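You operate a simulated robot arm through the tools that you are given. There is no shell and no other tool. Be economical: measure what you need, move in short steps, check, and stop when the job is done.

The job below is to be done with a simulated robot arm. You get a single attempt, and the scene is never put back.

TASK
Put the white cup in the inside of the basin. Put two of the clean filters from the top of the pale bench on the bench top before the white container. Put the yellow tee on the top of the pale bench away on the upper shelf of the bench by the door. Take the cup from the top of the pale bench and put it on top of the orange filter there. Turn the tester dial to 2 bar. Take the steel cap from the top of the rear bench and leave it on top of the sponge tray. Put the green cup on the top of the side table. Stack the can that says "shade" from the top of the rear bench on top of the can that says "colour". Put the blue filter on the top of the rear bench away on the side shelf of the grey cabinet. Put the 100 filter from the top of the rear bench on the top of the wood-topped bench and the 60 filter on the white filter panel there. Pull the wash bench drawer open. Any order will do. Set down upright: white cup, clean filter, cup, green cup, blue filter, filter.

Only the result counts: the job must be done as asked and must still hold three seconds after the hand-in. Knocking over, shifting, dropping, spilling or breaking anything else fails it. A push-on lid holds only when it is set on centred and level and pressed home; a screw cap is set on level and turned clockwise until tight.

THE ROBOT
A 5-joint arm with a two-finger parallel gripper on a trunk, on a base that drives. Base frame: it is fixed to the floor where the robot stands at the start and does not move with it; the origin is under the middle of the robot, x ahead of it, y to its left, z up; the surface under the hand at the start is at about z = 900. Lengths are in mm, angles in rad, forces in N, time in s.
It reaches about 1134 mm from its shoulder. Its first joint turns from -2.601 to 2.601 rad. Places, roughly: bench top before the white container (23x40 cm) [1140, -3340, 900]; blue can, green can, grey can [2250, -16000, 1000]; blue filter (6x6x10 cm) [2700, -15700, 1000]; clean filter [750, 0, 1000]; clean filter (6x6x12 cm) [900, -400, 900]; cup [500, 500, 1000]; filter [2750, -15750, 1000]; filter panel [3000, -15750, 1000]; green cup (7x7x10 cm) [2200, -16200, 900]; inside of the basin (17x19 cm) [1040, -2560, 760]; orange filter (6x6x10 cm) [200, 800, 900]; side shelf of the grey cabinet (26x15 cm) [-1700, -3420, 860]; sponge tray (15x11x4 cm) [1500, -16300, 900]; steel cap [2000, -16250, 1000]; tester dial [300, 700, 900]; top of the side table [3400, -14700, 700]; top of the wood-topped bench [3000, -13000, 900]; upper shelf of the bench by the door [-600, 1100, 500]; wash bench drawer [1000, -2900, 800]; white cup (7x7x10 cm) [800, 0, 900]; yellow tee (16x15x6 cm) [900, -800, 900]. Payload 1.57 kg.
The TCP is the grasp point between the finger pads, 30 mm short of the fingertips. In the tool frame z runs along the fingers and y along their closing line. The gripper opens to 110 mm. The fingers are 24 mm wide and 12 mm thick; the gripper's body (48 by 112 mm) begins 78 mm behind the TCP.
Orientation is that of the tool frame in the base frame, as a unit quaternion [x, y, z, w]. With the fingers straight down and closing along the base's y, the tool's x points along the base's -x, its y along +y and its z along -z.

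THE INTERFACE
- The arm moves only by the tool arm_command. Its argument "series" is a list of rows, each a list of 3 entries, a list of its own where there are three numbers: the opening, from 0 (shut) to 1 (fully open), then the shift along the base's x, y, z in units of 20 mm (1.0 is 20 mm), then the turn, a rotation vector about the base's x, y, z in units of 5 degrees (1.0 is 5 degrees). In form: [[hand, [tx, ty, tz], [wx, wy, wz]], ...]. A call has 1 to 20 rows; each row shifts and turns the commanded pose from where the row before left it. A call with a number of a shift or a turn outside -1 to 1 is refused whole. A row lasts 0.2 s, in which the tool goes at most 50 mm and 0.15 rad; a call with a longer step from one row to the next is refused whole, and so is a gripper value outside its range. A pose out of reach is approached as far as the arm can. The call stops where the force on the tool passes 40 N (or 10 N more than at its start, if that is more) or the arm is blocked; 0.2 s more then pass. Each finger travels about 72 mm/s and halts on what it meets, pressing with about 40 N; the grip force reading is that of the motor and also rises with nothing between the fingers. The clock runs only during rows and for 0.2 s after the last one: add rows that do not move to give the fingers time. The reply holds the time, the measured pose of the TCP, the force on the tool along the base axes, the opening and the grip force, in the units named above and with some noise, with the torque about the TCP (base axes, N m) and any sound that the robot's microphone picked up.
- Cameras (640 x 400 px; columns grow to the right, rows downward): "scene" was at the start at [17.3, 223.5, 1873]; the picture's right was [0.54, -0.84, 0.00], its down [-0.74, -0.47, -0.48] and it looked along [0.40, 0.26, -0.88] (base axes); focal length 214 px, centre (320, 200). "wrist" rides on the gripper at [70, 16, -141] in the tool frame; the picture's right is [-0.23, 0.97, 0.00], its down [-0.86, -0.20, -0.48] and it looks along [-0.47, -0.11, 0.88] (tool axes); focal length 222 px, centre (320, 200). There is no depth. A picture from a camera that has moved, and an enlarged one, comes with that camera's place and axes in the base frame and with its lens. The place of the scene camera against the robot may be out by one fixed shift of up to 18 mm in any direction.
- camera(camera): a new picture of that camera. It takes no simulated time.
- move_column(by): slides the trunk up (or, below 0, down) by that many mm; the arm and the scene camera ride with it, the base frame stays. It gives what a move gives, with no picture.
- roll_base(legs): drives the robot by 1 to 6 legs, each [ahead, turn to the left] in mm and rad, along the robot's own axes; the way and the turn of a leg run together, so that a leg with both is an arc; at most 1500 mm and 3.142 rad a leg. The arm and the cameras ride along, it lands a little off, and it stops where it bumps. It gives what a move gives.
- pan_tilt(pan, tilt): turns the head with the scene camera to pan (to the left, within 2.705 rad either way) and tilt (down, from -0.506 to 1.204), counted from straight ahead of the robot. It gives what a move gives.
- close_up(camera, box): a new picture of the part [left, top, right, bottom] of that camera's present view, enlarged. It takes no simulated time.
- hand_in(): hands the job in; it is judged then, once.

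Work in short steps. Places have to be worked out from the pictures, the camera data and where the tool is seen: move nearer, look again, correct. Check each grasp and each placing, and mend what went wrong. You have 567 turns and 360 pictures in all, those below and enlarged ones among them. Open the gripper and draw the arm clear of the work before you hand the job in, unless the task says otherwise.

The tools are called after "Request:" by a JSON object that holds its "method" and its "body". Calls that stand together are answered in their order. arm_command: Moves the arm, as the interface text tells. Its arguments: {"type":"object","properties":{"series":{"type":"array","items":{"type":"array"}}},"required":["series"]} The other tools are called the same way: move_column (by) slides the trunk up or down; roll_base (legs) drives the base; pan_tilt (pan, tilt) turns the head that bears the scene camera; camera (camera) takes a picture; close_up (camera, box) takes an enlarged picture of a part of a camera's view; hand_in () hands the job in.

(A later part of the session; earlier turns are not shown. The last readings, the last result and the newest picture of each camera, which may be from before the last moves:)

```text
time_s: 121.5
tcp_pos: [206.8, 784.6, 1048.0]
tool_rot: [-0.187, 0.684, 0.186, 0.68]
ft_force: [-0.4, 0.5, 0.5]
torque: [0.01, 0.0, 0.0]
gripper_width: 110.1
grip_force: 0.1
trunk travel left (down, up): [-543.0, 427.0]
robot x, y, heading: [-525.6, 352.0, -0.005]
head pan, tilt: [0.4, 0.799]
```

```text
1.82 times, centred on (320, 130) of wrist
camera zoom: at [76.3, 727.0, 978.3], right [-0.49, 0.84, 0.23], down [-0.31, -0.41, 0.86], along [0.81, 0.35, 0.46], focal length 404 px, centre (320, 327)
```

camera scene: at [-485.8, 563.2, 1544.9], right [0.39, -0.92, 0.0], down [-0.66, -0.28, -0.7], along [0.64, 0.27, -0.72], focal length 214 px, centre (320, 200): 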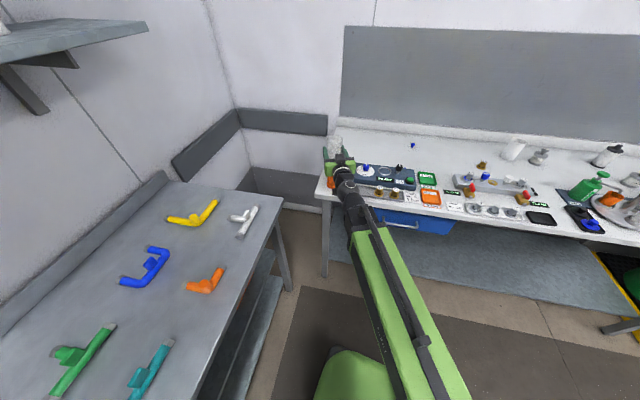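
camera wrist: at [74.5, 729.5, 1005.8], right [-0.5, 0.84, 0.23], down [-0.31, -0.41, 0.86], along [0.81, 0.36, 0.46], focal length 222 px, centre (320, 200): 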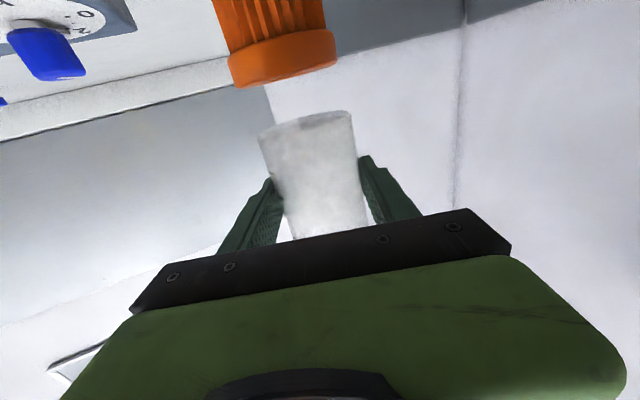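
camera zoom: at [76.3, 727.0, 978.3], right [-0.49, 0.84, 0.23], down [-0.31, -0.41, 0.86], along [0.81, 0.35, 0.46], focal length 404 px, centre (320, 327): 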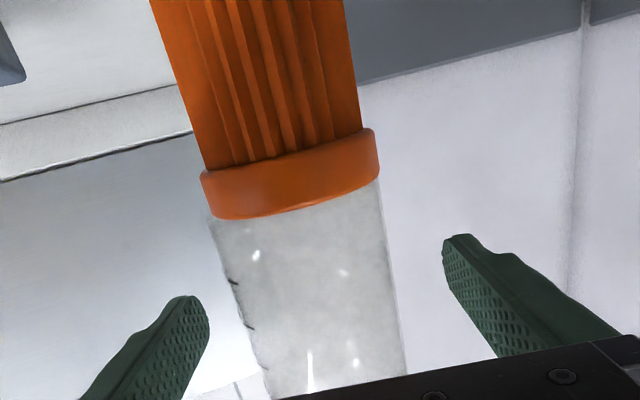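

Cup stands on the filter. Raise straight up to clear the fingers over the rim.

Request:
{"method": "move_column", "body": {"by": 130}}

Request:
{"method": "camera", "body": {"camera": "scene"}}

Request:
{"method": "close_up", "body": {"camera": "scene", "box": [280, 120, 400, 220]}}

```text
time_s: 123.1
tcp_pos: [207.4, 786.1, 1176.9]
tool_rot: [-0.188, 0.684, 0.186, 0.68]
ft_force: [0.3, -0.1, 0.6]
torque: [0.01, 0.0, -0.02]
gripper_width: 110.0
grip_force: 0.0
trunk travel left (down, up): [-673.0, 297.0]
robot x, y, heading: [-522.4, 354.0, -0.007]
head pan, tilt: [0.4, 0.799]
```

```text
293 pictures are left
camera scene: at [-485.8, 563.3, 1647.4], right [0.39, -0.92, 0.0], down [-0.66, -0.28, -0.7], along [0.64, 0.27, -0.72], focal length 214 px, centre (320, 200)
```

scene: 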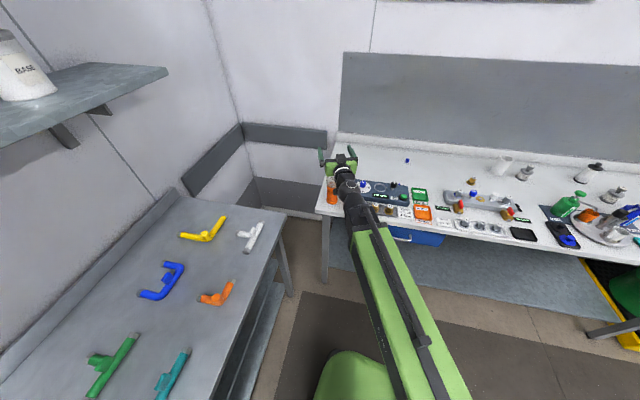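

```text
4.00 times, centred on (340, 170) of scene
camera zoom: at [-485.8, 563.3, 1647.4], right [0.39, -0.92, 0.0], down [-0.66, -0.28, -0.7], along [0.64, 0.27, -0.72], focal length 858 px, centre (240, 320)
```

zoom: 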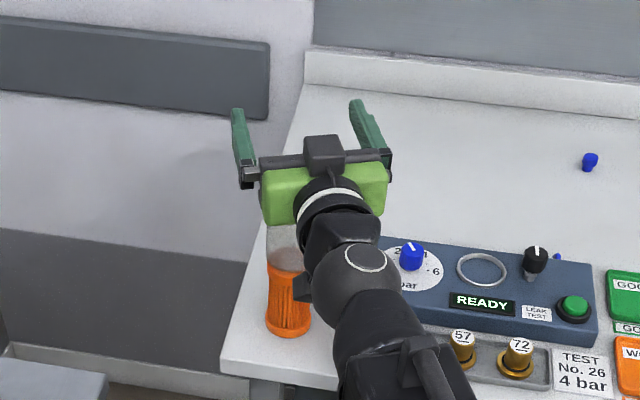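

Cup done. Now survey the right end of the pale bench and the tray under it to plan the base position for the tee.

Request:
{"method": "pan_tilt", "body": {"pan": -0.75, "tilt": 0.6}}

Request:
{"method": "camera", "body": {"camera": "scene"}}

Request:
{"method": "pan_tilt", "body": {"pan": 1.7, "tilt": 0.9}}

Request:
{"method": "camera", "body": {"camera": "scene"}}

```text
time_s: 124.5
tcp_pos: [206.8, 784.9, 1177.0]
tool_rot: [-0.188, 0.684, 0.186, 0.68]
ft_force: [-0.5, 0.0, 0.6]
torque: [-0.03, 0.0, -0.03]
gripper_width: 110.1
grip_force: 0.0
trunk travel left (down, up): [-673.0, 297.0]
robot x, y, heading: [-523.1, 357.3, -0.001]
head pan, tilt: [-0.75, 0.6]
```

```text
291 pictures are left
camera scene: at [-495.7, 471.6, 1664.3], right [-0.68, -0.73, 0.0], down [-0.41, 0.39, -0.83], along [0.6, -0.56, -0.56], focal length 214 px, centre (320, 200)
```

scene: 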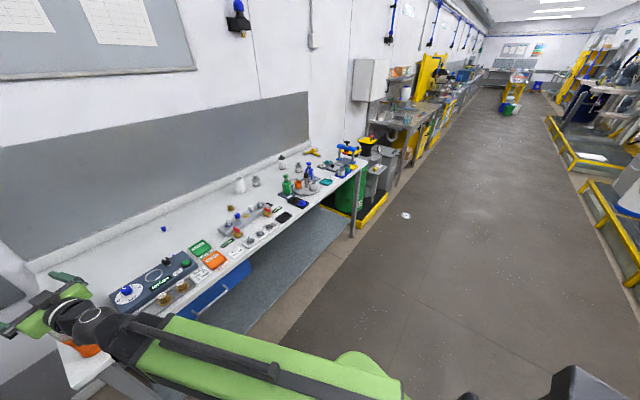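

```text
time_s: 126.7
tcp_pos: [207.3, 784.5, 1178.3]
tool_rot: [-0.187, 0.684, 0.185, 0.68]
ft_force: [0.5, 0.1, 0.2]
torque: [0.0, 0.0, -0.01]
gripper_width: 109.8
grip_force: 0.1
trunk travel left (down, up): [-673.0, 297.0]
robot x, y, heading: [-528.2, 352.1, -0.001]
head pan, tilt: [1.7, 0.901]
```

```text
290 pictures are left
camera scene: at [-569.7, 606.9, 1639.6], right [0.99, 0.13, 0.0], down [0.1, -0.78, -0.62], along [-0.08, 0.62, -0.78], focal length 214 px, centre (320, 200)
```

scene: 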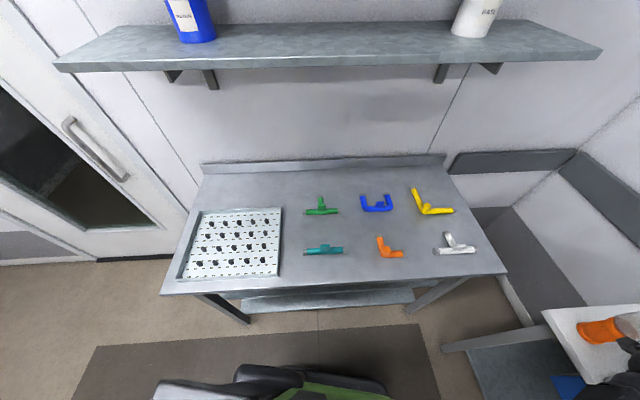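

The room is yawed ~12° relative to my frame; the front of the bench is free on the floor. Raise, then swing the tool back to pointing down.

Request:
{"method": "move_column", "body": {"by": 200}}

Request:
{"method": "arm_command", "body": {"series": [[1, [-0.01, 0, -0.42], [-0.2, 0.33, 0]], [1, [-0.048, -0.03, -0.83], [-0.415, 0.684, 0]], [1, [-0.098, -0.06, -0.82], [-0.415, 0.684, 0]], [1, [-0.147, -0.09, -0.81], [-0.415, 0.684, 0]], [1, [-0.195, -0.118, -0.8], [-0.415, 0.684, 0]], [1, [-0.245, -0.148, -0.78], [-0.415, 0.684, 0]], [1, [-0.289, -0.175, -0.76], [-0.415, 0.684, 0]], [1, [-0.333, -0.202, -0.73], [-0.415, 0.684, 0]], [1, [-0.374, -0.227, -0.7], [-0.415, 0.684, 0]], [1, [-0.414, -0.252, -0.67], [-0.415, 0.684, 0]], [1, [-0.455, -0.276, -0.637], [-0.415, 0.684, 0]], [1, [-0.491, -0.298, -0.6], [-0.415, 0.684, 0]], [1, [-0.528, -0.32, -0.556], [-0.415, 0.684, 0]], [1, [-0.56, -0.34, -0.513], [-0.415, 0.684, 0]], [1, [-0.59, -0.357, -0.466], [-0.415, 0.684, 0]], [1, [-0.614, -0.372, -0.413], [-0.415, 0.684, 0]], [1, [-0.637, -0.387, -0.361], [-0.415, 0.684, 0]], [1, [-0.658, -0.399, -0.314], [-0.415, 0.684, 0]]]}}

Request:
{"method": "arm_command", "body": {"series": [[1, [-0.675, -0.41, -0.257], [-0.415, 0.684, 0]], [1, [-0.686, -0.417, -0.2], [-0.415, 0.684, 0]], [1, [-0.698, -0.424, -0.143], [-0.415, 0.684, 0]], [1, [-0.705, -0.428, -0.086], [-0.415, 0.684, 0]], [1, [-0.707, -0.429, -0.03], [-0.415, 0.684, 0]], [1, [0, 0, 0], [0, 0, 0]]]}}

```text
time_s: 128.9
tcp_pos: [205.3, 785.0, 1377.3]
tool_rot: [-0.187, 0.684, 0.185, 0.68]
ft_force: [-0.1, -0.2, -0.5]
torque: [-0.01, 0.02, 0.01]
gripper_width: 109.8
grip_force: 0.1
trunk travel left (down, up): [-873.0, 97.0]
robot x, y, heading: [-523.1, 355.7, -0.003]
head pan, tilt: [1.7, 0.901]
```

```text
time_s: 132.7
tcp_pos: [74.7, 702.0, 1155.1]
tool_rot: [-0.264, 0.949, 0.042, 0.166]
ft_force: [0.5, 0.3, 0.2]
torque: [-0.02, 0.03, -0.03]
gripper_width: 110.2
grip_force: 0.0
out of reach, approached as far as the arm can: row 1, 2, 3
trunk travel left (down, up): [-873.0, 97.0]
robot x, y, heading: [-528.9, 353.4, -0.004]
head pan, tilt: [1.7, 0.901]
```

```text
time_s: 134.1
tcp_pos: [5.0, 658.5, 1140.6]
tool_rot: [-0.269, 0.963, -0.007, 0.0]
ft_force: [0.2, 0.5, 1.0]
torque: [-0.01, 0.02, 0.0]
gripper_width: 110.0
grip_force: 0.1
trunk travel left (down, up): [-873.0, 97.0]
robot x, y, heading: [-522.5, 354.9, -0.002]
head pan, tilt: [1.7, 0.901]
```

Tool down again. Drive along the corridor toward the right end of the pale bench.

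Request:
{"method": "roll_base", "body": {"legs": [[0, -1.43], [1415, 0], [0, 1.63]]}}

Request:
{"method": "pan_tilt", "body": {"pan": 0.0, "tilt": 0.9}}

Request:
{"method": "camera", "body": {"camera": "scene"}}

```text
time_s: 148.6
tcp_pos: [129.5, -646.0, 1138.8]
tool_rot: [-0.363, 0.932, -0.006, 0.0]
ft_force: [0.3, -0.6, -0.1]
torque: [0.02, 0.05, 0.01]
gripper_width: 109.7
grip_force: 0.0
trunk travel left (down, up): [-873.0, 97.0]
robot x, y, heading: [-343.7, -995.6, 0.178]
head pan, tilt: [1.7, 0.901]
```

```text
time_s: 150.3
tcp_pos: [130.0, -645.6, 1140.5]
tool_rot: [-0.363, 0.932, -0.006, 0.0]
ft_force: [-0.4, 0.6, -0.3]
torque: [0.01, -0.02, 0.01]
gripper_width: 110.5
grip_force: 0.2
trunk travel left (down, up): [-873.0, 97.0]
robot x, y, heading: [-344.7, -999.0, 0.183]
head pan, tilt: [0.0, 0.901]
```

```text
289 pictures are left
camera scene: at [-333.6, -816.4, 1839.6], right [0.18, -0.98, 0.0], down [-0.77, -0.14, -0.62], along [0.61, 0.11, -0.78], focal length 214 px, centre (320, 200)
```

scene: 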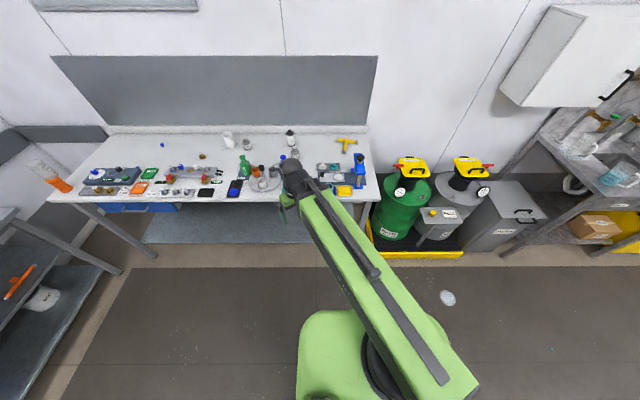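

Room yaw ≈0.2 rad matches. Raise the trunk fully, swing the arm toward the tee's direction, then drive ahead 490.

Request:
{"method": "move_column", "body": {"by": 90}}

Request:
{"method": "arm_command", "body": {"series": [[1, [0.6, -0.92, 0], [0, 0, 0]], [1, [0.6, -0.92, 0], [0, 0, 0]], [1, [0.6, -0.92, 0], [0, 0, 0]], [1, [0.6, -0.92, 0], [0, 0, 0]], [1, [0.55, -0.92, 0], [0, 0, 0]], [1, [0.55, -0.92, 0], [0, 0, 0]], [1, [0.55, -0.92, 0], [0, 0, 0]], [1, [0.5, -0.92, 0], [0, 0, 0]], [1, [0.45, -0.92, 0], [0, 0, 0]], [1, [0.45, -0.92, 0], [0, 0, 0]], [1, [0.4, -0.92, 0], [0, 0, 0]], [1, [0.4, -0.92, 0], [0, 0, 0]], [1, [0.4, -0.92, 0], [0, 0, 0]]]}}

Request:
{"method": "roll_base", "body": {"legs": [[490, 0]]}}

Request:
{"method": "camera", "body": {"camera": "wrist"}}

Request:
{"method": "camera", "body": {"camera": "scene"}}

```text
time_s: 151.6
tcp_pos: [129.1, -646.4, 1229.4]
tool_rot: [-0.363, 0.932, -0.005, 0.0]
ft_force: [-0.2, -0.1, 0.4]
torque: [0.01, -0.02, -0.05]
gripper_width: 110.0
grip_force: 0.1
trunk travel left (down, up): [-963.0, 7.0]
robot x, y, heading: [-338.7, -997.7, 0.182]
head pan, tilt: [0.0, 0.901]
```

```text
time_s: 154.4
tcp_pos: [262.3, -883.6, 1230.9]
tool_rot: [-0.363, 0.932, -0.006, 0.0]
ft_force: [-0.5, 0.3, 0.7]
torque: [-0.04, 0.05, -0.02]
gripper_width: 110.2
grip_force: 0.1
trunk travel left (down, up): [-963.0, 7.0]
robot x, y, heading: [-338.2, -995.1, 0.184]
head pan, tilt: [0.0, 0.901]
```

```text
time_s: 157.2
tcp_pos: [739.4, -798.0, 1228.9]
tool_rot: [-0.363, 0.932, -0.006, 0.001]
ft_force: [0.6, 0.4, -0.4]
torque: [-0.01, 0.02, 0.0]
gripper_width: 110.2
grip_force: 0.1
trunk travel left (down, up): [-963.0, 7.0]
robot x, y, heading: [134.1, -911.2, 0.179]
head pan, tilt: [0.0, 0.901]
```

```text
288 pictures are left
camera wrist: at [676.0, -831.4, 1371.6], right [-0.49, 0.87, -0.01], down [0.76, 0.44, 0.48], along [0.42, 0.23, -0.88], focal length 222 px, centre (320, 200)
```

wrist: 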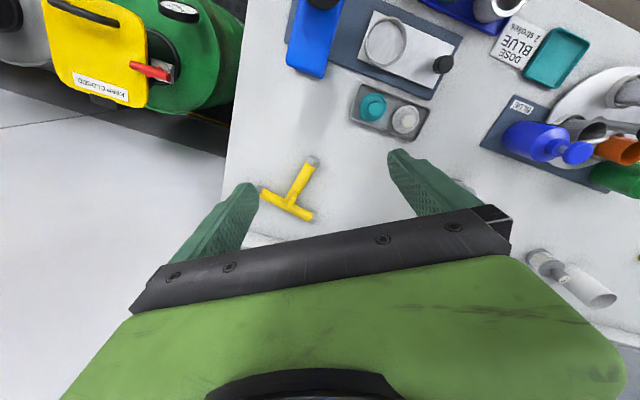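

```text
287 pictures are left
camera scene: at [144.0, -728.7, 1929.6], right [0.18, -0.98, 0.0], down [-0.77, -0.14, -0.62], along [0.61, 0.11, -0.78], focal length 214 px, centre (320, 200)
```

scene: 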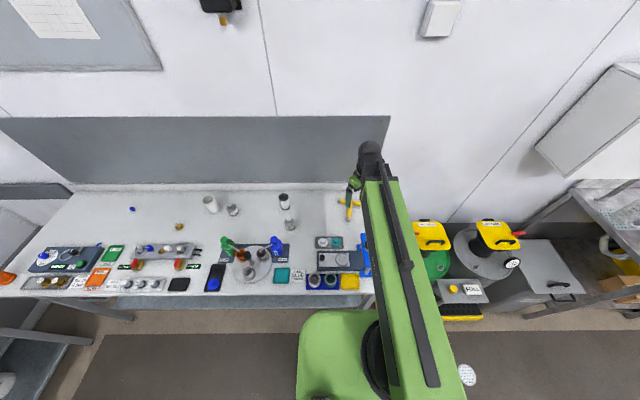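

Zoom at the tee.

Request:
{"method": "close_up", "body": {"camera": "wrist", "box": [230, 130, 350, 240]}}

```text
3.64 times, centred on (290, 185) of wrist
camera zoom: at [676.0, -831.4, 1371.6], right [-0.49, 0.87, -0.01], down [0.76, 0.44, 0.48], along [0.42, 0.23, -0.88], focal length 808 px, centre (429, 254)
```

zoom: 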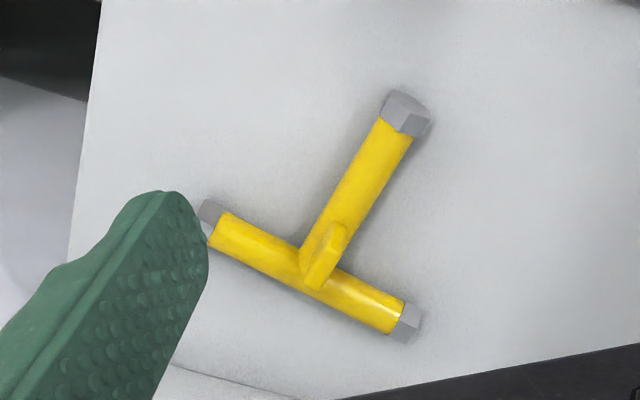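

Tee: bar along y at x≈943, stem along -x from 943 to 819 at y≈-772. I'll grip the stem at x≈878 with the tool tilted 30° outward so that it can later be laid flat on the low shelf. First spin and tilt at this height.

Request:
{"method": "arm_command", "body": {"series": [[1, [0.18, 0.034, 0], [0, 0, -1]], [1, [0.18, 0.034, 0], [0, 0, -1]], [1, [0.18, 0.034, 0], [0, 0, -1]], [1, [0.18, 0.034, 0], [0, 0, -1]], [1, [0.18, 0.034, 0], [0, 0, -1]], [1, [0.18, 0.034, 0], [0, 0, -1]], [1, [0, 0, 0], [0, 0, -0.4]], [1, [0.816, 0.153, 0.03], [0.147, -0.786, 0]], [1, [0.811, 0.152, 0.085], [0.147, -0.786, 0]], [1, [0.803, 0.15, 0.145], [0.147, -0.786, 0]], [1, [0.791, 0.148, 0.2], [0.147, -0.786, 0]], [1, [0.776, 0.145, 0.255], [0.147, -0.786, 0]], [1, [0.757, 0.142, 0.31], [0.147, -0.786, 0]], [1, [0.732, 0.137, 0.365], [0.147, -0.786, 0]], [1, [0.354, 0.066, 0.2], [0.074, -0.393, 0]]]}}

Request:
{"method": "camera", "body": {"camera": "wrist"}}

```text
time_s: 160.4
tcp_pos: [877.9, -772.0, 1261.4]
tool_rot: [-0.087, 0.962, 0.019, 0.257]
ft_force: [-0.3, -0.5, 0.2]
torque: [0.01, 0.02, -0.03]
gripper_width: 110.1
grip_force: 0.1
trunk travel left (down, up): [-963.0, 7.0]
robot x, y, heading: [131.3, -907.8, 0.179]
head pan, tilt: [0.0, 0.901]
```

```text
285 pictures are left
camera wrist: at [745.5, -778.5, 1350.0], right [0.02, 0.99, 0.1], down [0.53, -0.1, 0.84], along [0.85, 0.04, -0.53], focal length 222 px, centre (320, 200)
```

wrist: 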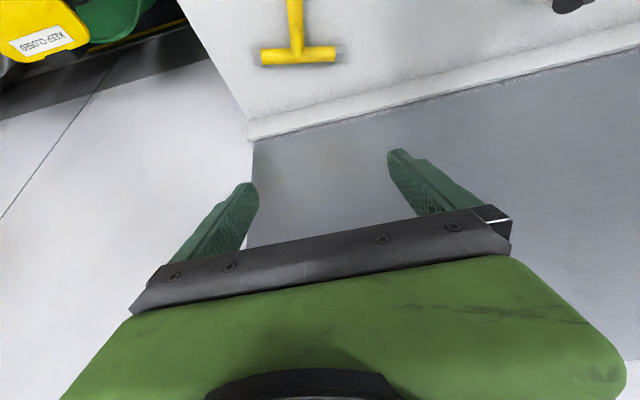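

Tilt is 30° exactly. Lower partway (to z≈1010) and look for clearance with the blue press under the arm.

Request:
{"method": "move_column", "body": {"by": -240}}

Request:
{"method": "camera", "body": {"camera": "scene"}}

Request:
{"method": "camera", "body": {"camera": "wrist"}}

```text
time_s: 162.9
tcp_pos: [877.6, -771.9, 1021.6]
tool_rot: [-0.087, 0.962, 0.018, 0.256]
ft_force: [-0.3, 0.2, 0.1]
torque: [-0.03, 0.0, -0.02]
gripper_width: 110.1
grip_force: 0.0
trunk travel left (down, up): [-723.0, 247.0]
robot x, y, heading: [132.7, -910.4, 0.177]
head pan, tilt: [0.0, 0.901]
```

```text
284 pictures are left
camera scene: at [142.6, -728.9, 1689.6], right [0.18, -0.98, 0.0], down [-0.77, -0.14, -0.62], along [0.61, 0.11, -0.78], focal length 214 px, centre (320, 200)
```

scene: 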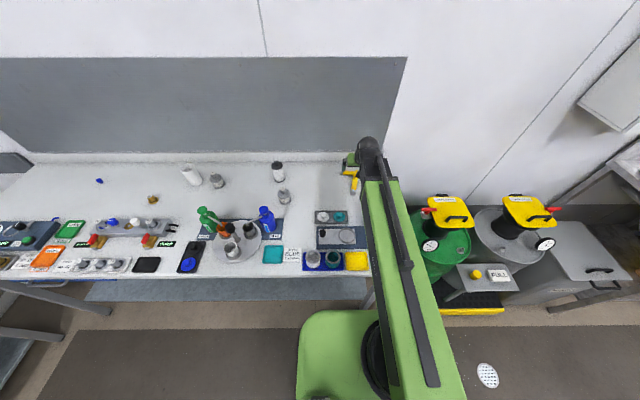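

```text
283 pictures are left
camera wrist: at [745.4, -778.5, 1110.0], right [0.02, 0.99, 0.1], down [0.53, -0.1, 0.84], along [0.85, 0.04, -0.53], focal length 222 px, centre (320, 200)
```

wrist: 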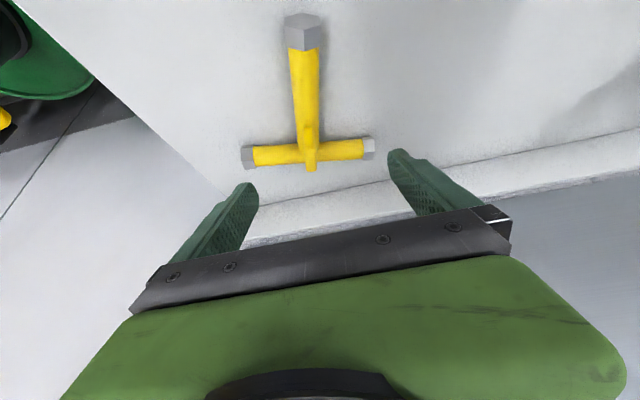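

The blue press's knob top computes to z≈1070 right beside the beam path, too risky. Raise and move the base ~330 mm left along the bench so that the arm passes clear.

Request:
{"method": "move_column", "body": {"by": 240}}

Request:
{"method": "roll_base", "body": {"legs": [[-300, 0], [0, 1.571], [340, 0], [0, -1.571], [310, 0]]}}

Request:
{"method": "camera", "body": {"camera": "scene"}}

Request:
{"method": "camera", "body": {"camera": "wrist"}}

```text
time_s: 165.4
tcp_pos: [878.6, -773.4, 1262.1]
tool_rot: [-0.088, 0.962, 0.018, 0.257]
ft_force: [-0.6, 0.5, -0.4]
torque: [-0.01, 0.04, 0.0]
gripper_width: 110.1
grip_force: 0.2
trunk travel left (down, up): [-963.0, 7.0]
robot x, y, heading: [133.0, -908.2, 0.188]
head pan, tilt: [0.0, 0.901]
```

```text
time_s: 178.6
tcp_pos: [836.7, -415.7, 1261.3]
tool_rot: [-0.095, 0.962, 0.021, 0.255]
ft_force: [0.0, 0.8, -0.4]
torque: [-0.03, 0.03, 0.01]
gripper_width: 110.2
grip_force: 0.1
trunk travel left (down, up): [-963.0, 7.0]
robot x, y, heading: [91.8, -565.1, 0.207]
head pan, tilt: [0.0, 0.901]
```

```text
282 pictures are left
camera scene: at [100.9, -382.9, 1929.6], right [0.2, -0.98, 0.0], down [-0.77, -0.16, -0.62], along [0.61, 0.13, -0.78], focal length 214 px, centre (320, 200)
```

scene: 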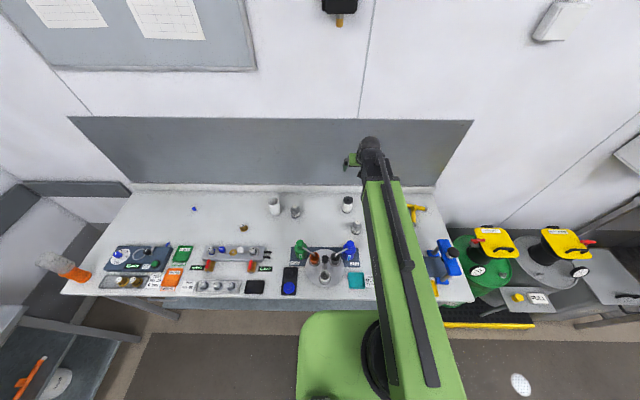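

```text
281 pictures are left
camera wrist: at [705.3, -423.0, 1349.4], right [0.0, 0.99, 0.1], down [0.53, -0.09, 0.84], along [0.85, 0.05, -0.53], focal length 222 px, centre (320, 200)
```

wrist: 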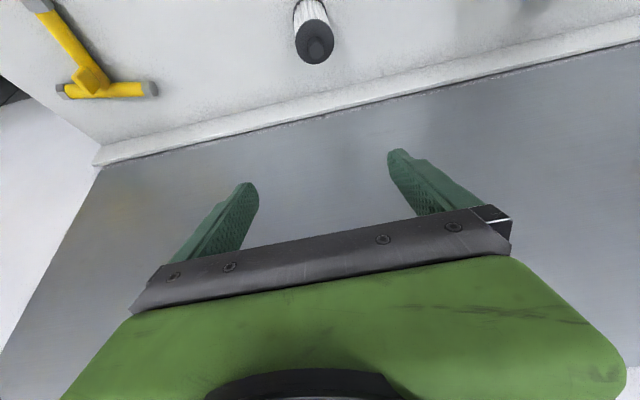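

Swing the arm around to the tee keeping the 30° tilt (yaw follows).

Request:
{"method": "arm_command", "body": {"series": [[1, [0.25, -0.89, 0], [0, 0, -0.2605]], [1, [0.25, -0.89, 0], [0, 0, -0.2605]], [1, [0.25, -0.89, 0], [0, 0, -0.2605]], [1, [0.2, -0.89, 0], [0, 0, -0.2605]], [1, [0.2, -0.89, 0], [0, 0, -0.2605]], [1, [0.2, -0.89, 0], [0, 0, -0.2605]], [1, [0.16, -0.89, 0], [0, 0, -0.2605]], [1, [0.16, -0.89, 0], [0, 0, -0.2605]], [1, [0.16, -0.89, 0], [0, 0, -0.2605]], [1, [0.1, -0.89, 0], [0, 0, -0.2605]], [1, [0.1, -0.89, 0], [0, 0, -0.2605]], [1, [0.1, -0.89, 0], [0, 0, -0.2605]], [1, [0.045, -0.89, 0], [0, 0, -0.2605]], [1, [0.045, -0.89, 0], [0, 0, -0.2605]], [1, [0.045, -0.89, 0], [0, 0, -0.2605]], [1, [-0.014, -0.89, 0], [0, 0, -0.2605]], [1, [-0.014, -0.89, 0], [0, 0, -0.2605]], [1, [-0.014, -0.89, 0], [0, 0, -0.2605]], [1, [-0.077, -0.89, 0], [0, 0, -0.2605]], [1, [-0.077, -0.89, 0], [0, 0, -0.2605]]]}}

Request:
{"method": "move_column", "body": {"by": -200}}

Request:
{"method": "camera", "body": {"camera": "wrist"}}

Request:
{"method": "camera", "body": {"camera": "scene"}}

```text
time_s: 182.8
tcp_pos: [878.4, -770.8, 1261.2]
tool_rot: [0.122, 0.958, -0.036, 0.256]
ft_force: [-0.2, -0.6, -1.0]
torque: [0.01, 0.05, 0.0]
gripper_width: 109.8
grip_force: 0.1
trunk travel left (down, up): [-963.0, 7.0]
robot x, y, heading: [95.5, -562.0, 0.206]
head pan, tilt: [0.0, 0.901]
```

```text
time_s: 184.9
tcp_pos: [877.5, -771.9, 1062.3]
tool_rot: [0.123, 0.958, -0.037, 0.256]
ft_force: [-0.5, -1.0, -0.1]
torque: [-0.03, -0.01, -0.01]
gripper_width: 109.8
grip_force: 0.1
trunk travel left (down, up): [-763.0, 207.0]
robot x, y, heading: [99.7, -561.0, 0.207]
head pan, tilt: [0.0, 0.901]
```

```text
280 pictures are left
camera wrist: at [755.2, -720.6, 1150.0], right [0.44, 0.89, 0.1], down [0.44, -0.31, 0.84], along [0.78, -0.32, -0.53], focal length 222 px, centre (320, 200)
```

wrist: 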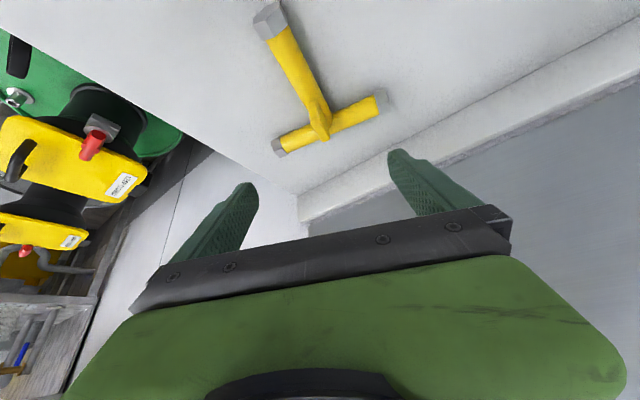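

```text
279 pictures are left
camera scene: at [99.2, -383.2, 1729.6], right [0.2, -0.98, 0.0], down [-0.77, -0.16, -0.62], along [0.61, 0.13, -0.78], focal length 214 px, centre (320, 200)
```

scene: 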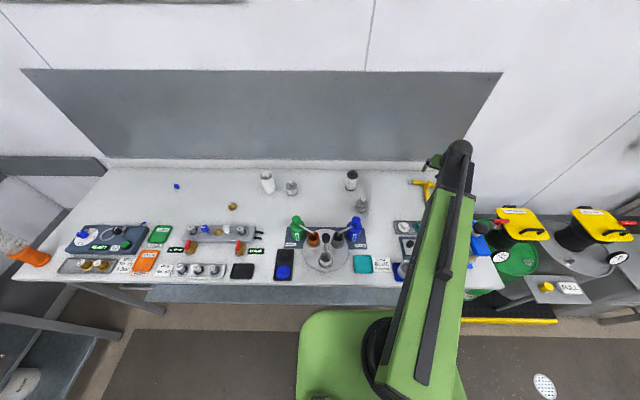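

Beam now clear of the press. Spin ~10° about the tool axis to better square the pads to the stem, set a 60 mm opening, and lower to z≈970 for a check.

Request:
{"method": "arm_command", "body": {"series": [[0.6, [0, 0, 0], [-0.32, 0.089, 0.577]], [0.6, [0, 0, 0], [-0.32, 0.089, 0.577]], [0.6, [0, 0, 0], [-0.32, 0.089, 0.577]], [0.6, [0, 0, 0], [0, 0, 0]]]}}

Request:
{"method": "move_column", "body": {"by": -85}}

Request:
{"method": "camera", "body": {"camera": "wrist"}}

```text
time_s: 185.9
tcp_pos: [877.2, -771.7, 1061.4]
tool_rot: [0.039, 0.965, -0.06, 0.251]
ft_force: [-0.9, -0.4, -0.7]
torque: [-0.02, -0.02, 0.01]
gripper_width: 66.1
grip_force: 0.0
trunk travel left (down, up): [-763.0, 207.0]
robot x, y, heading: [95.1, -561.5, 0.202]
head pan, tilt: [0.0, 0.901]
```

```text
time_s: 187.1
tcp_pos: [877.3, -770.6, 977.9]
tool_rot: [0.039, 0.965, -0.059, 0.251]
ft_force: [0.0, -0.7, 0.2]
torque: [0.0, 0.03, -0.01]
gripper_width: 65.8
grip_force: 0.1
trunk travel left (down, up): [-678.0, 292.0]
robot x, y, heading: [91.4, -564.1, 0.198]
head pan, tilt: [0.0, 0.901]
```

```text
278 pictures are left
camera wrist: at [750.5, -732.3, 1064.2], right [0.3, 0.95, 0.02], down [0.49, -0.17, 0.85], along [0.82, -0.25, -0.52], focal length 222 px, centre (320, 200)
```

wrist: 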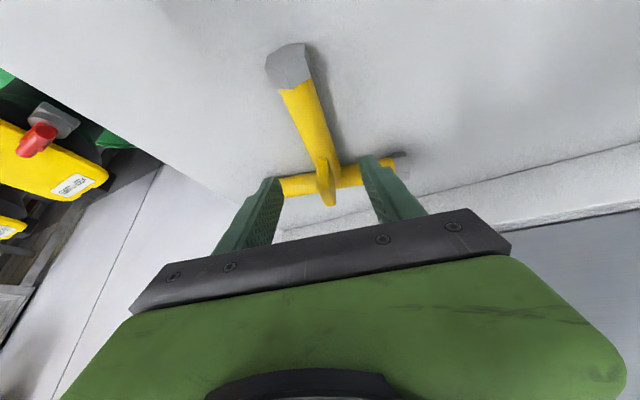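

Stem lies between fingers. Lower to 937, close.

Request:
{"method": "move_column", "body": {"by": -41}}

Request:
{"method": "arm_command", "body": {"series": [[0, [0, 0, 0], [0, 0, 0]], [0, [0, 0, 0], [0, 0, 0]], [0, [0, 0, 0], [0, 0, 0]], [0, [0, 0, 0], [0, 0, 0]], [0, [0, 0, 0], [0, 0, 0]]]}}

Request:
{"method": "camera", "body": {"camera": "wrist"}}

```text
time_s: 188.0
tcp_pos: [878.3, -771.2, 936.1]
tool_rot: [0.039, 0.965, -0.06, 0.251]
ft_force: [0.9, 0.4, -0.6]
torque: [0.01, 0.03, -0.01]
gripper_width: 65.8
grip_force: 0.0
trunk travel left (down, up): [-637.0, 333.0]
robot x, y, heading: [91.8, -559.8, 0.204]
head pan, tilt: [0.0, 0.901]
```

```text
time_s: 189.2
tcp_pos: [876.4, -770.1, 936.5]
tool_rot: [0.039, 0.965, -0.058, 0.252]
ft_force: [-1.8, 4.0, 5.6]
torque: [0.7, -0.37, 0.32]
gripper_width: 27.3
grip_force: 38.2
trunk travel left (down, up): [-637.0, 333.0]
robot x, y, heading: [96.8, -559.5, 0.199]
head pan, tilt: [0.0, 0.901]
```

```text
277 pictures are left
camera wrist: at [750.0, -731.9, 1023.7], right [0.3, 0.95, 0.02], down [0.49, -0.17, 0.85], along [0.82, -0.25, -0.52], focal length 222 px, centre (320, 200)
```

wrist: 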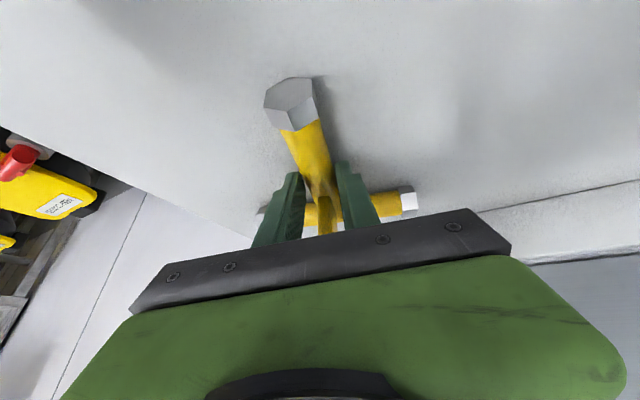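

Gripped (27 mm pipe). Lift and check that it holds level.

Request:
{"method": "move_column", "body": {"by": 60}}

Request:
{"method": "camera", "body": {"camera": "wrist"}}

Request:
{"method": "move_column", "body": {"by": 220}}

Request:
{"method": "camera", "body": {"camera": "wrist"}}

```text
time_s: 190.2
tcp_pos: [876.8, -771.7, 995.4]
tool_rot: [0.039, 0.966, -0.059, 0.25]
ft_force: [-0.1, -0.2, -1.8]
torque: [-0.02, 0.07, -0.01]
gripper_width: 25.6
grip_force: 36.8
trunk travel left (down, up): [-697.0, 273.0]
robot x, y, heading: [95.6, -564.6, 0.203]
head pan, tilt: [0.0, 0.901]
```

```text
276 pictures are left
camera wrist: at [750.8, -732.3, 1083.0], right [0.3, 0.95, 0.02], down [0.49, -0.17, 0.85], along [0.82, -0.25, -0.52], focal length 222 px, centre (320, 200)
```

wrist: 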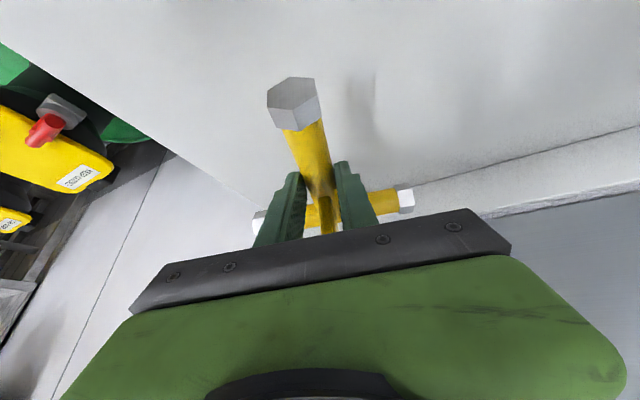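

```text
time_s: 192.5
tcp_pos: [878.8, -771.4, 1215.5]
tool_rot: [0.039, 0.966, -0.059, 0.251]
ft_force: [0.0, -0.1, -2.9]
torque: [0.06, 0.03, -0.02]
gripper_width: 25.4
grip_force: 36.5
trunk travel left (down, up): [-917.0, 53.0]
robot x, y, heading: [95.3, -562.9, 0.204]
head pan, tilt: [0.0, 0.901]
```

```text
275 pictures are left
camera wrist: at [750.8, -732.4, 1303.0], right [0.3, 0.95, 0.02], down [0.49, -0.17, 0.85], along [0.82, -0.25, -0.52], focal length 222 px, centre (320, 200)
```

wrist: 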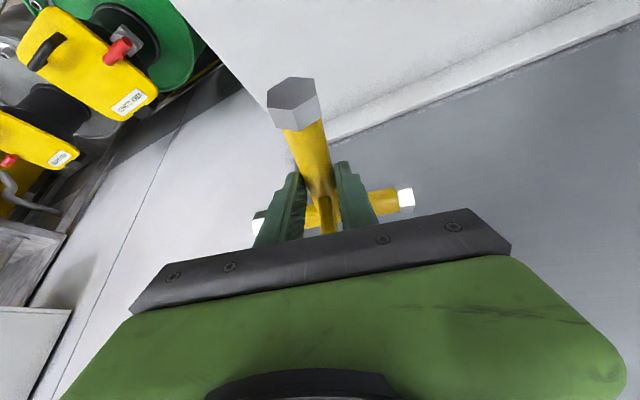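

Tee held steadily. Back away and drive to face the bench by the door, then look at its shelves.

Request:
{"method": "roll_base", "body": {"legs": [[-450, 0], [0, 1.42], [560, 0]]}}

Request:
{"method": "pan_tilt", "body": {"pan": 0.15, "tilt": 0.75}}

Request:
{"method": "camera", "body": {"camera": "scene"}}

```text
time_s: 201.5
tcp_pos: [-42.3, 638.0, 1216.6]
tool_rot: [-0.596, 0.76, 0.118, 0.23]
ft_force: [0.7, 0.1, -2.9]
torque: [-0.07, 0.06, -0.03]
gripper_width: 25.1
grip_force: 37.0
trunk travel left (down, up): [-917.0, 53.0]
robot x, y, heading: [-382.6, -101.3, 1.608]
head pan, tilt: [0.0, 0.901]
```

```text
time_s: 202.2
tcp_pos: [-42.5, 638.2, 1215.2]
tool_rot: [-0.595, 0.761, 0.117, 0.23]
ft_force: [0.7, -0.3, -2.6]
torque: [-0.09, 0.01, 0.02]
gripper_width: 25.5
grip_force: 36.9
trunk travel left (down, up): [-917.0, 53.0]
robot x, y, heading: [-381.7, -100.9, 1.604]
head pan, tilt: [0.15, 0.75]
```

```text
274 pictures are left
camera scene: at [-556.5, -64.2, 1895.5], right [0.98, 0.18, 0.0], down [0.12, -0.67, -0.73], along [-0.13, 0.72, -0.68], focal length 214 px, centre (320, 200)
```

scene: 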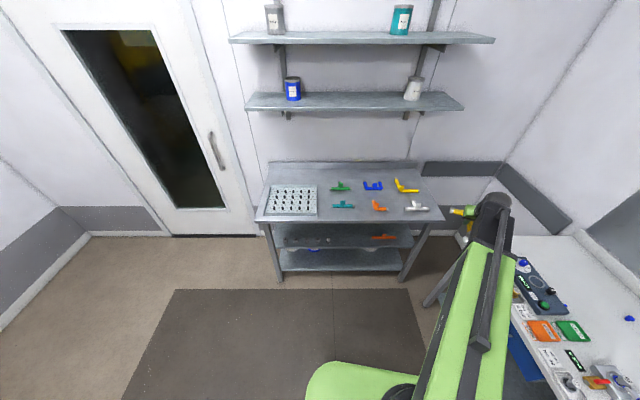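

Request:
{"method": "close_up", "body": {"camera": "scene", "box": [250, 180, 450, 305]}}

```text
3.20 times, centred on (350, 242) of scene
camera zoom: at [-556.5, -64.2, 1895.5], right [0.98, 0.18, 0.0], down [0.12, -0.67, -0.73], along [-0.13, 0.72, -0.68], focal length 686 px, centre (224, 64)
```

zoom: 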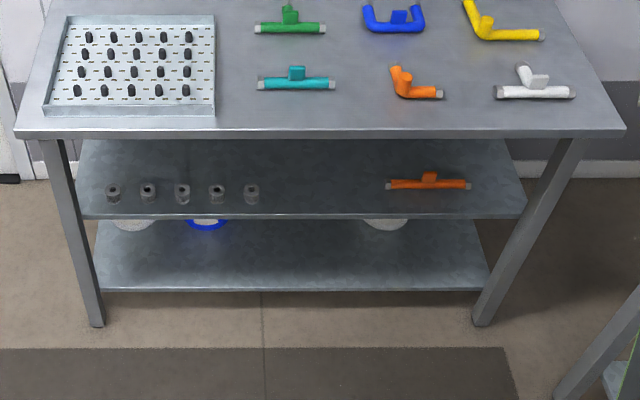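

Upper shelf (z≈500–530) has a free gap between the nuts and the orange tee. I'll swing the arm to face the shelf, increase tilt to 40° so the wrist stays in front of the bench edge, lower, then drive in.

Request:
{"method": "arm_command", "body": {"series": [[0, [-0.912, 0.3, 0], [0, 0, 0.2625]], [0, [-0.912, 0.28, 0], [0, 0, 0.2625]], [0, [-0.912, 0.27, 0], [0, 0, 0.2625]], [0, [-0.912, 0.25, 0], [0, 0, 0.2625]], [0, [-0.912, 0.23, 0], [0, 0, 0.2625]], [0, [-0.912, 0.21, 0], [0, 0, 0.2625]], [0, [-0.912, 0.19, 0], [0, 0, 0.2625]], [0, [-0.912, 0.17, 0], [0, 0, 0.2625]], [0, [-0.912, 0.15, 0], [0, 0, 0.2625]], [0, [-0.912, 0.13, 0], [0, 0, 0.2625]], [0, [-0.912, 0.11, 0], [0, 0, 0.2625]], [0, [-0.912, 0.09, 0], [0, 0, 0.2625]]]}}

Request:
{"method": "arm_command", "body": {"series": [[0, [-0.9, 0.06, 0], [0, 0, 0.2625]], [0, [-0.9, 0.04, 0], [0, 0, 0.2625]], [0, [-0.9, 0.02, 0], [0, 0, 0.2625]], [0, [-0.9, 0, 0], [0, 0, 0.2625]], [0, [-0.9, -0.02, 0], [0, 0, 0.2625]], [0, [-0.9, -0.04, 0], [0, 0, 0.2625]], [0, [-0.9, -0.06, 0], [0, 0, 0.2625]], [0, [-0.9, -0.08, 0], [0, 0, 0.2625]], [0, [-0.9, -0.1, 0], [0, 0, 0.2625]], [0, [-0.9, -0.13, 0], [0, 0, 0.2625]], [0, [-0.9, -0.15, 0], [0, 0, 0.2625]], [0, [-0.9, -0.17, 0], [0, 0, 0.2625]]]}}

```text
time_s: 204.8
tcp_pos: [-261.5, 686.9, 1216.8]
tool_rot: [0.694, -0.673, -0.147, -0.211]
ft_force: [-0.2, -0.5, -2.1]
torque: [-0.1, 0.0, 0.0]
gripper_width: 25.5
grip_force: 36.9
trunk travel left (down, up): [-917.0, 53.0]
robot x, y, heading: [-382.5, -104.4, 1.604]
head pan, tilt: [0.15, 0.75]
```

```text
time_s: 207.4
tcp_pos: [-477.1, 672.8, 1216.5]
tool_rot: [0.78, -0.571, -0.174, -0.188]
ft_force: [0.6, 0.0, -2.1]
torque: [-0.07, -0.03, 0.0]
gripper_width: 25.4
grip_force: 36.4
trunk travel left (down, up): [-917.0, 53.0]
robot x, y, heading: [-380.0, -101.7, 1.603]
head pan, tilt: [0.15, 0.75]
```

Request:
{"method": "arm_command", "body": {"series": [[0, [0.068, -0.546, 0.28], [0.496, 0.062, 0]], [0, [0.068, -0.546, 0.29], [0.496, 0.062, 0]], [0, [0.068, -0.546, 0.3], [0.496, 0.062, 0]], [0, [0.068, -0.546, 0.32], [0.496, 0.062, 0]], [0, [0, 0, 0], [0, 0, 0]]]}}

Request:
{"method": "move_column", "body": {"by": -560}}

Request:
{"method": "camera", "body": {"camera": "wrist"}}

Request:
{"method": "camera", "body": {"camera": "scene"}}

```text
time_s: 208.6
tcp_pos: [-471.2, 629.7, 1239.7]
tool_rot: [0.758, -0.555, -0.233, -0.251]
ft_force: [-0.4, 0.1, -2.1]
torque: [-0.07, 0.0, 0.02]
gripper_width: 25.3
grip_force: 36.8
trunk travel left (down, up): [-917.0, 53.0]
robot x, y, heading: [-382.3, -100.3, 1.606]
head pan, tilt: [0.15, 0.75]
```

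```text
refused: -560 is not a number from -400 to 400
```

```text
272 pictures are left
camera wrist: at [-456.8, 485.8, 1302.4], right [-1.0, -0.09, 0.03], down [-0.01, 0.37, 0.93], along [-0.09, 0.93, -0.36], focal length 222 px, centre (320, 200)
```

wrist: 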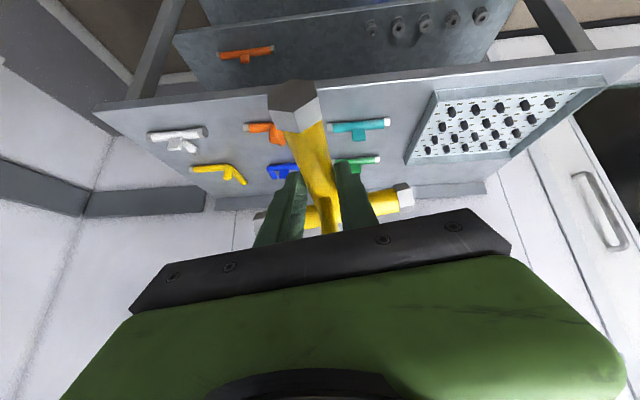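

```text
271 pictures are left
camera scene: at [-556.9, -63.9, 1895.5], right [0.98, 0.18, 0.0], down [0.13, -0.67, -0.73], along [-0.13, 0.72, -0.68], focal length 214 px, centre (320, 200)
```

scene: 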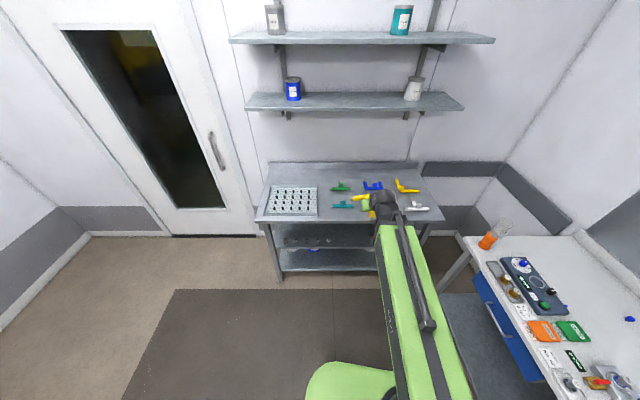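

Lower in two steps and look from the wrist.

Request:
{"method": "move_column", "body": {"by": -400}}

Request:
{"method": "move_column", "body": {"by": -240}}

Request:
{"method": "camera", "body": {"camera": "wrist"}}

Request:
{"method": "camera", "body": {"camera": "scene"}}

```text
time_s: 212.4
tcp_pos: [-471.3, 630.9, 840.5]
tool_rot: [0.758, -0.555, -0.233, -0.25]
ft_force: [-0.1, -1.1, -2.3]
torque: [-0.07, 0.0, -0.02]
gripper_width: 25.6
grip_force: 36.6
trunk travel left (down, up): [-517.0, 453.0]
robot x, y, heading: [-382.1, -102.7, 1.604]
head pan, tilt: [0.15, 0.75]
```

```text
time_s: 214.9
tcp_pos: [-471.5, 629.9, 600.0]
tool_rot: [0.758, -0.555, -0.233, -0.249]
ft_force: [-0.5, -0.3, -2.2]
torque: [-0.1, -0.01, 0.02]
gripper_width: 25.5
grip_force: 36.7
trunk travel left (down, up): [-277.0, 693.0]
robot x, y, heading: [-382.6, -103.6, 1.606]
head pan, tilt: [0.15, 0.75]
```

```text
270 pictures are left
camera wrist: at [-456.8, 485.5, 662.5], right [-1.0, -0.09, 0.03], down [-0.01, 0.37, 0.93], along [-0.09, 0.93, -0.37], focal length 222 px, centre (320, 200)
```

wrist: 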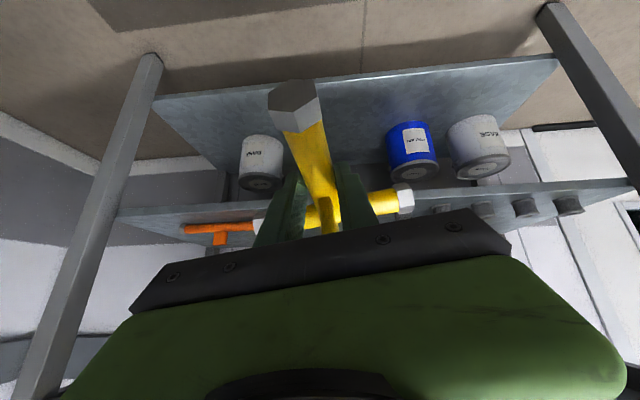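

```text
269 pictures are left
camera scene: at [-556.8, -64.3, 1255.5], right [0.98, 0.18, 0.0], down [0.13, -0.67, -0.73], along [-0.13, 0.72, -0.68], focal length 214 px, centre (320, 200)
```

scene: 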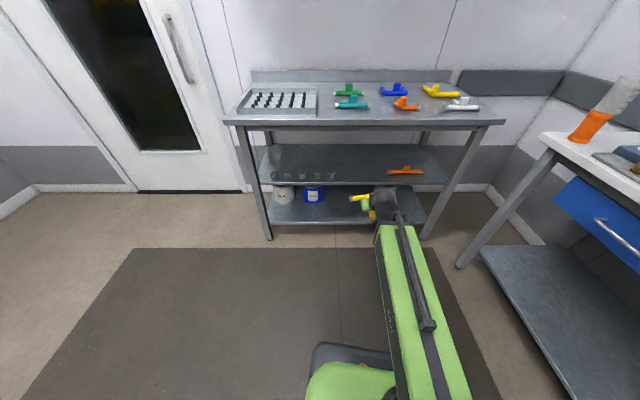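

Clearance under the bench top looks ample, so go back to 30° tilt (tee flat) and swing slightly to the gap centre (x≈-530).

Request:
{"method": "arm_command", "body": {"series": [[0, [-0.55, -0.09, -0.32], [-0.496, -0.062, 0.17]], [0, [-0.55, -0.09, -0.3], [-0.496, -0.062, 0.17]], [0, [-0.55, -0.09, -0.29], [-0.496, -0.062, 0.17]], [0, [-0.55, -0.09, -0.28], [-0.496, -0.062, 0.17]], [0, [0, 0, 0], [0, 0, 0]]]}}

Request:
{"method": "roll_base", "body": {"legs": [[250, 0]]}}

Request:
{"method": "camera", "body": {"camera": "wrist"}}

Request:
{"method": "camera", "body": {"camera": "scene"}}

```text
time_s: 216.1
tcp_pos: [-514.8, 623.0, 576.5]
tool_rot: [0.796, -0.548, -0.182, -0.182]
ft_force: [-0.3, -1.2, -2.0]
torque: [-0.09, -0.03, 0.02]
gripper_width: 25.5
grip_force: 36.7
trunk travel left (down, up): [-277.0, 693.0]
robot x, y, heading: [-384.2, -99.6, 1.606]
head pan, tilt: [0.15, 0.75]
```

```text
time_s: 218.0
tcp_pos: [-523.9, 873.0, 576.4]
tool_rot: [0.795, -0.549, -0.184, -0.183]
ft_force: [-0.7, -0.2, -2.3]
torque: [-0.09, -0.02, 0.01]
gripper_width: 25.3
grip_force: 37.1
trunk travel left (down, up): [-277.0, 693.0]
robot x, y, heading: [-393.0, 149.4, 1.608]
head pan, tilt: [0.15, 0.75]
```

```text
268 pictures are left
camera wrist: at [-503.4, 742.9, 663.1], right [-0.99, -0.14, 0.02], down [-0.05, 0.52, 0.85], along [-0.13, 0.84, -0.52], focal length 222 px, centre (320, 200)
```

wrist: 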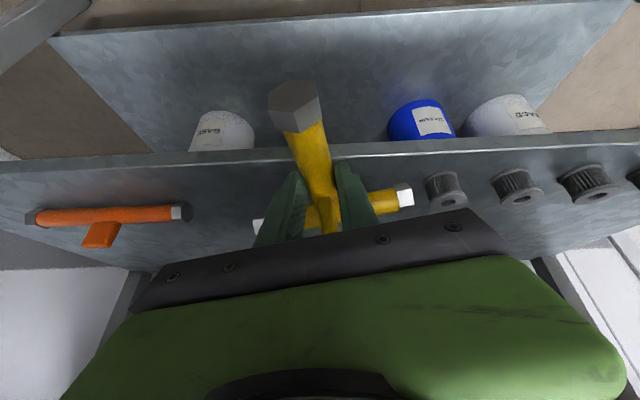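

```text
267 pictures are left
camera scene: at [-565.4, 186.3, 1255.5], right [0.98, 0.18, 0.0], down [0.13, -0.67, -0.73], along [-0.13, 0.72, -0.68], focal length 214 px, centre (320, 200)
```

scene: 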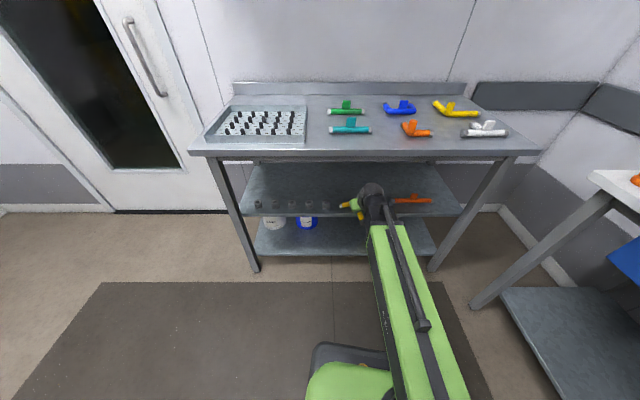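

Shelf plane ≈ z 493, front edge y≈916; gap is clear on both sides. Drive in another 150 mm.

Request:
{"method": "roll_base", "body": {"legs": [[150, 0]]}}

Request:
{"method": "move_column", "body": {"by": -36}}

Request:
{"method": "camera", "body": {"camera": "wrist"}}

Request:
{"method": "camera", "body": {"camera": "scene"}}

```text
time_s: 219.3
tcp_pos: [-529.0, 1021.2, 576.4]
tool_rot: [0.795, -0.548, -0.184, -0.182]
ft_force: [-0.2, -1.5, -1.5]
torque: [-0.08, -0.01, 0.01]
gripper_width: 25.4
grip_force: 37.2
trunk travel left (down, up): [-277.0, 693.0]
robot x, y, heading: [-397.9, 298.7, 1.606]
head pan, tilt: [0.15, 0.75]
```

```text
time_s: 220.1
tcp_pos: [-529.5, 1022.8, 540.6]
tool_rot: [0.795, -0.549, -0.185, -0.184]
ft_force: [0.0, 1.6, 5.7]
torque: [0.23, 0.6, -0.25]
gripper_width: 25.8
grip_force: 37.2
trunk travel left (down, up): [-241.0, 729.0]
robot x, y, heading: [-396.4, 297.0, 1.606]
head pan, tilt: [0.15, 0.75]
```

```text
266 pictures are left
camera wrist: at [-508.4, 891.3, 627.4], right [-0.99, -0.14, 0.02], down [-0.05, 0.52, 0.85], along [-0.13, 0.84, -0.52], focal length 222 px, centre (320, 200)
```

wrist: 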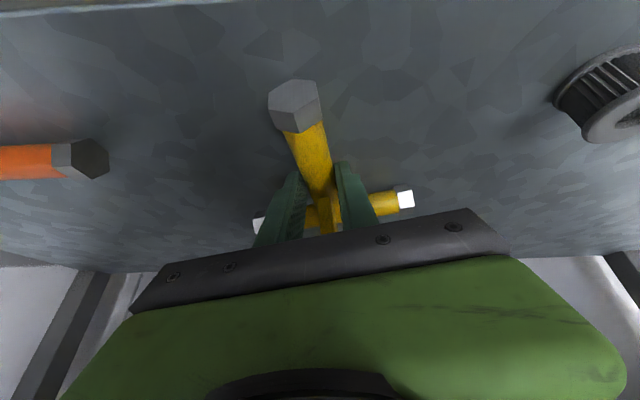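

```text
265 pictures are left
camera scene: at [-570.5, 334.3, 1219.6], right [0.98, 0.18, 0.0], down [0.13, -0.67, -0.73], along [-0.13, 0.72, -0.68], focal length 214 px, centre (320, 200)
```

scene: 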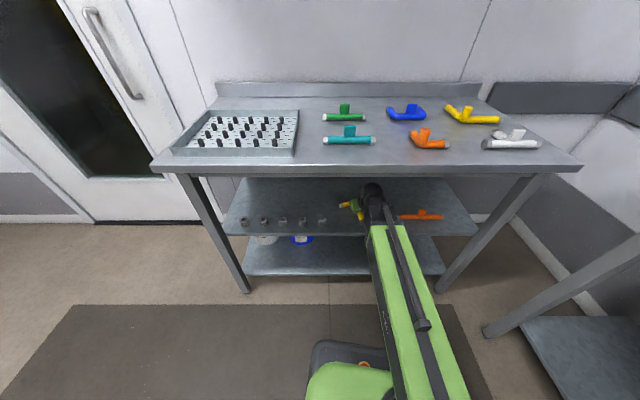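

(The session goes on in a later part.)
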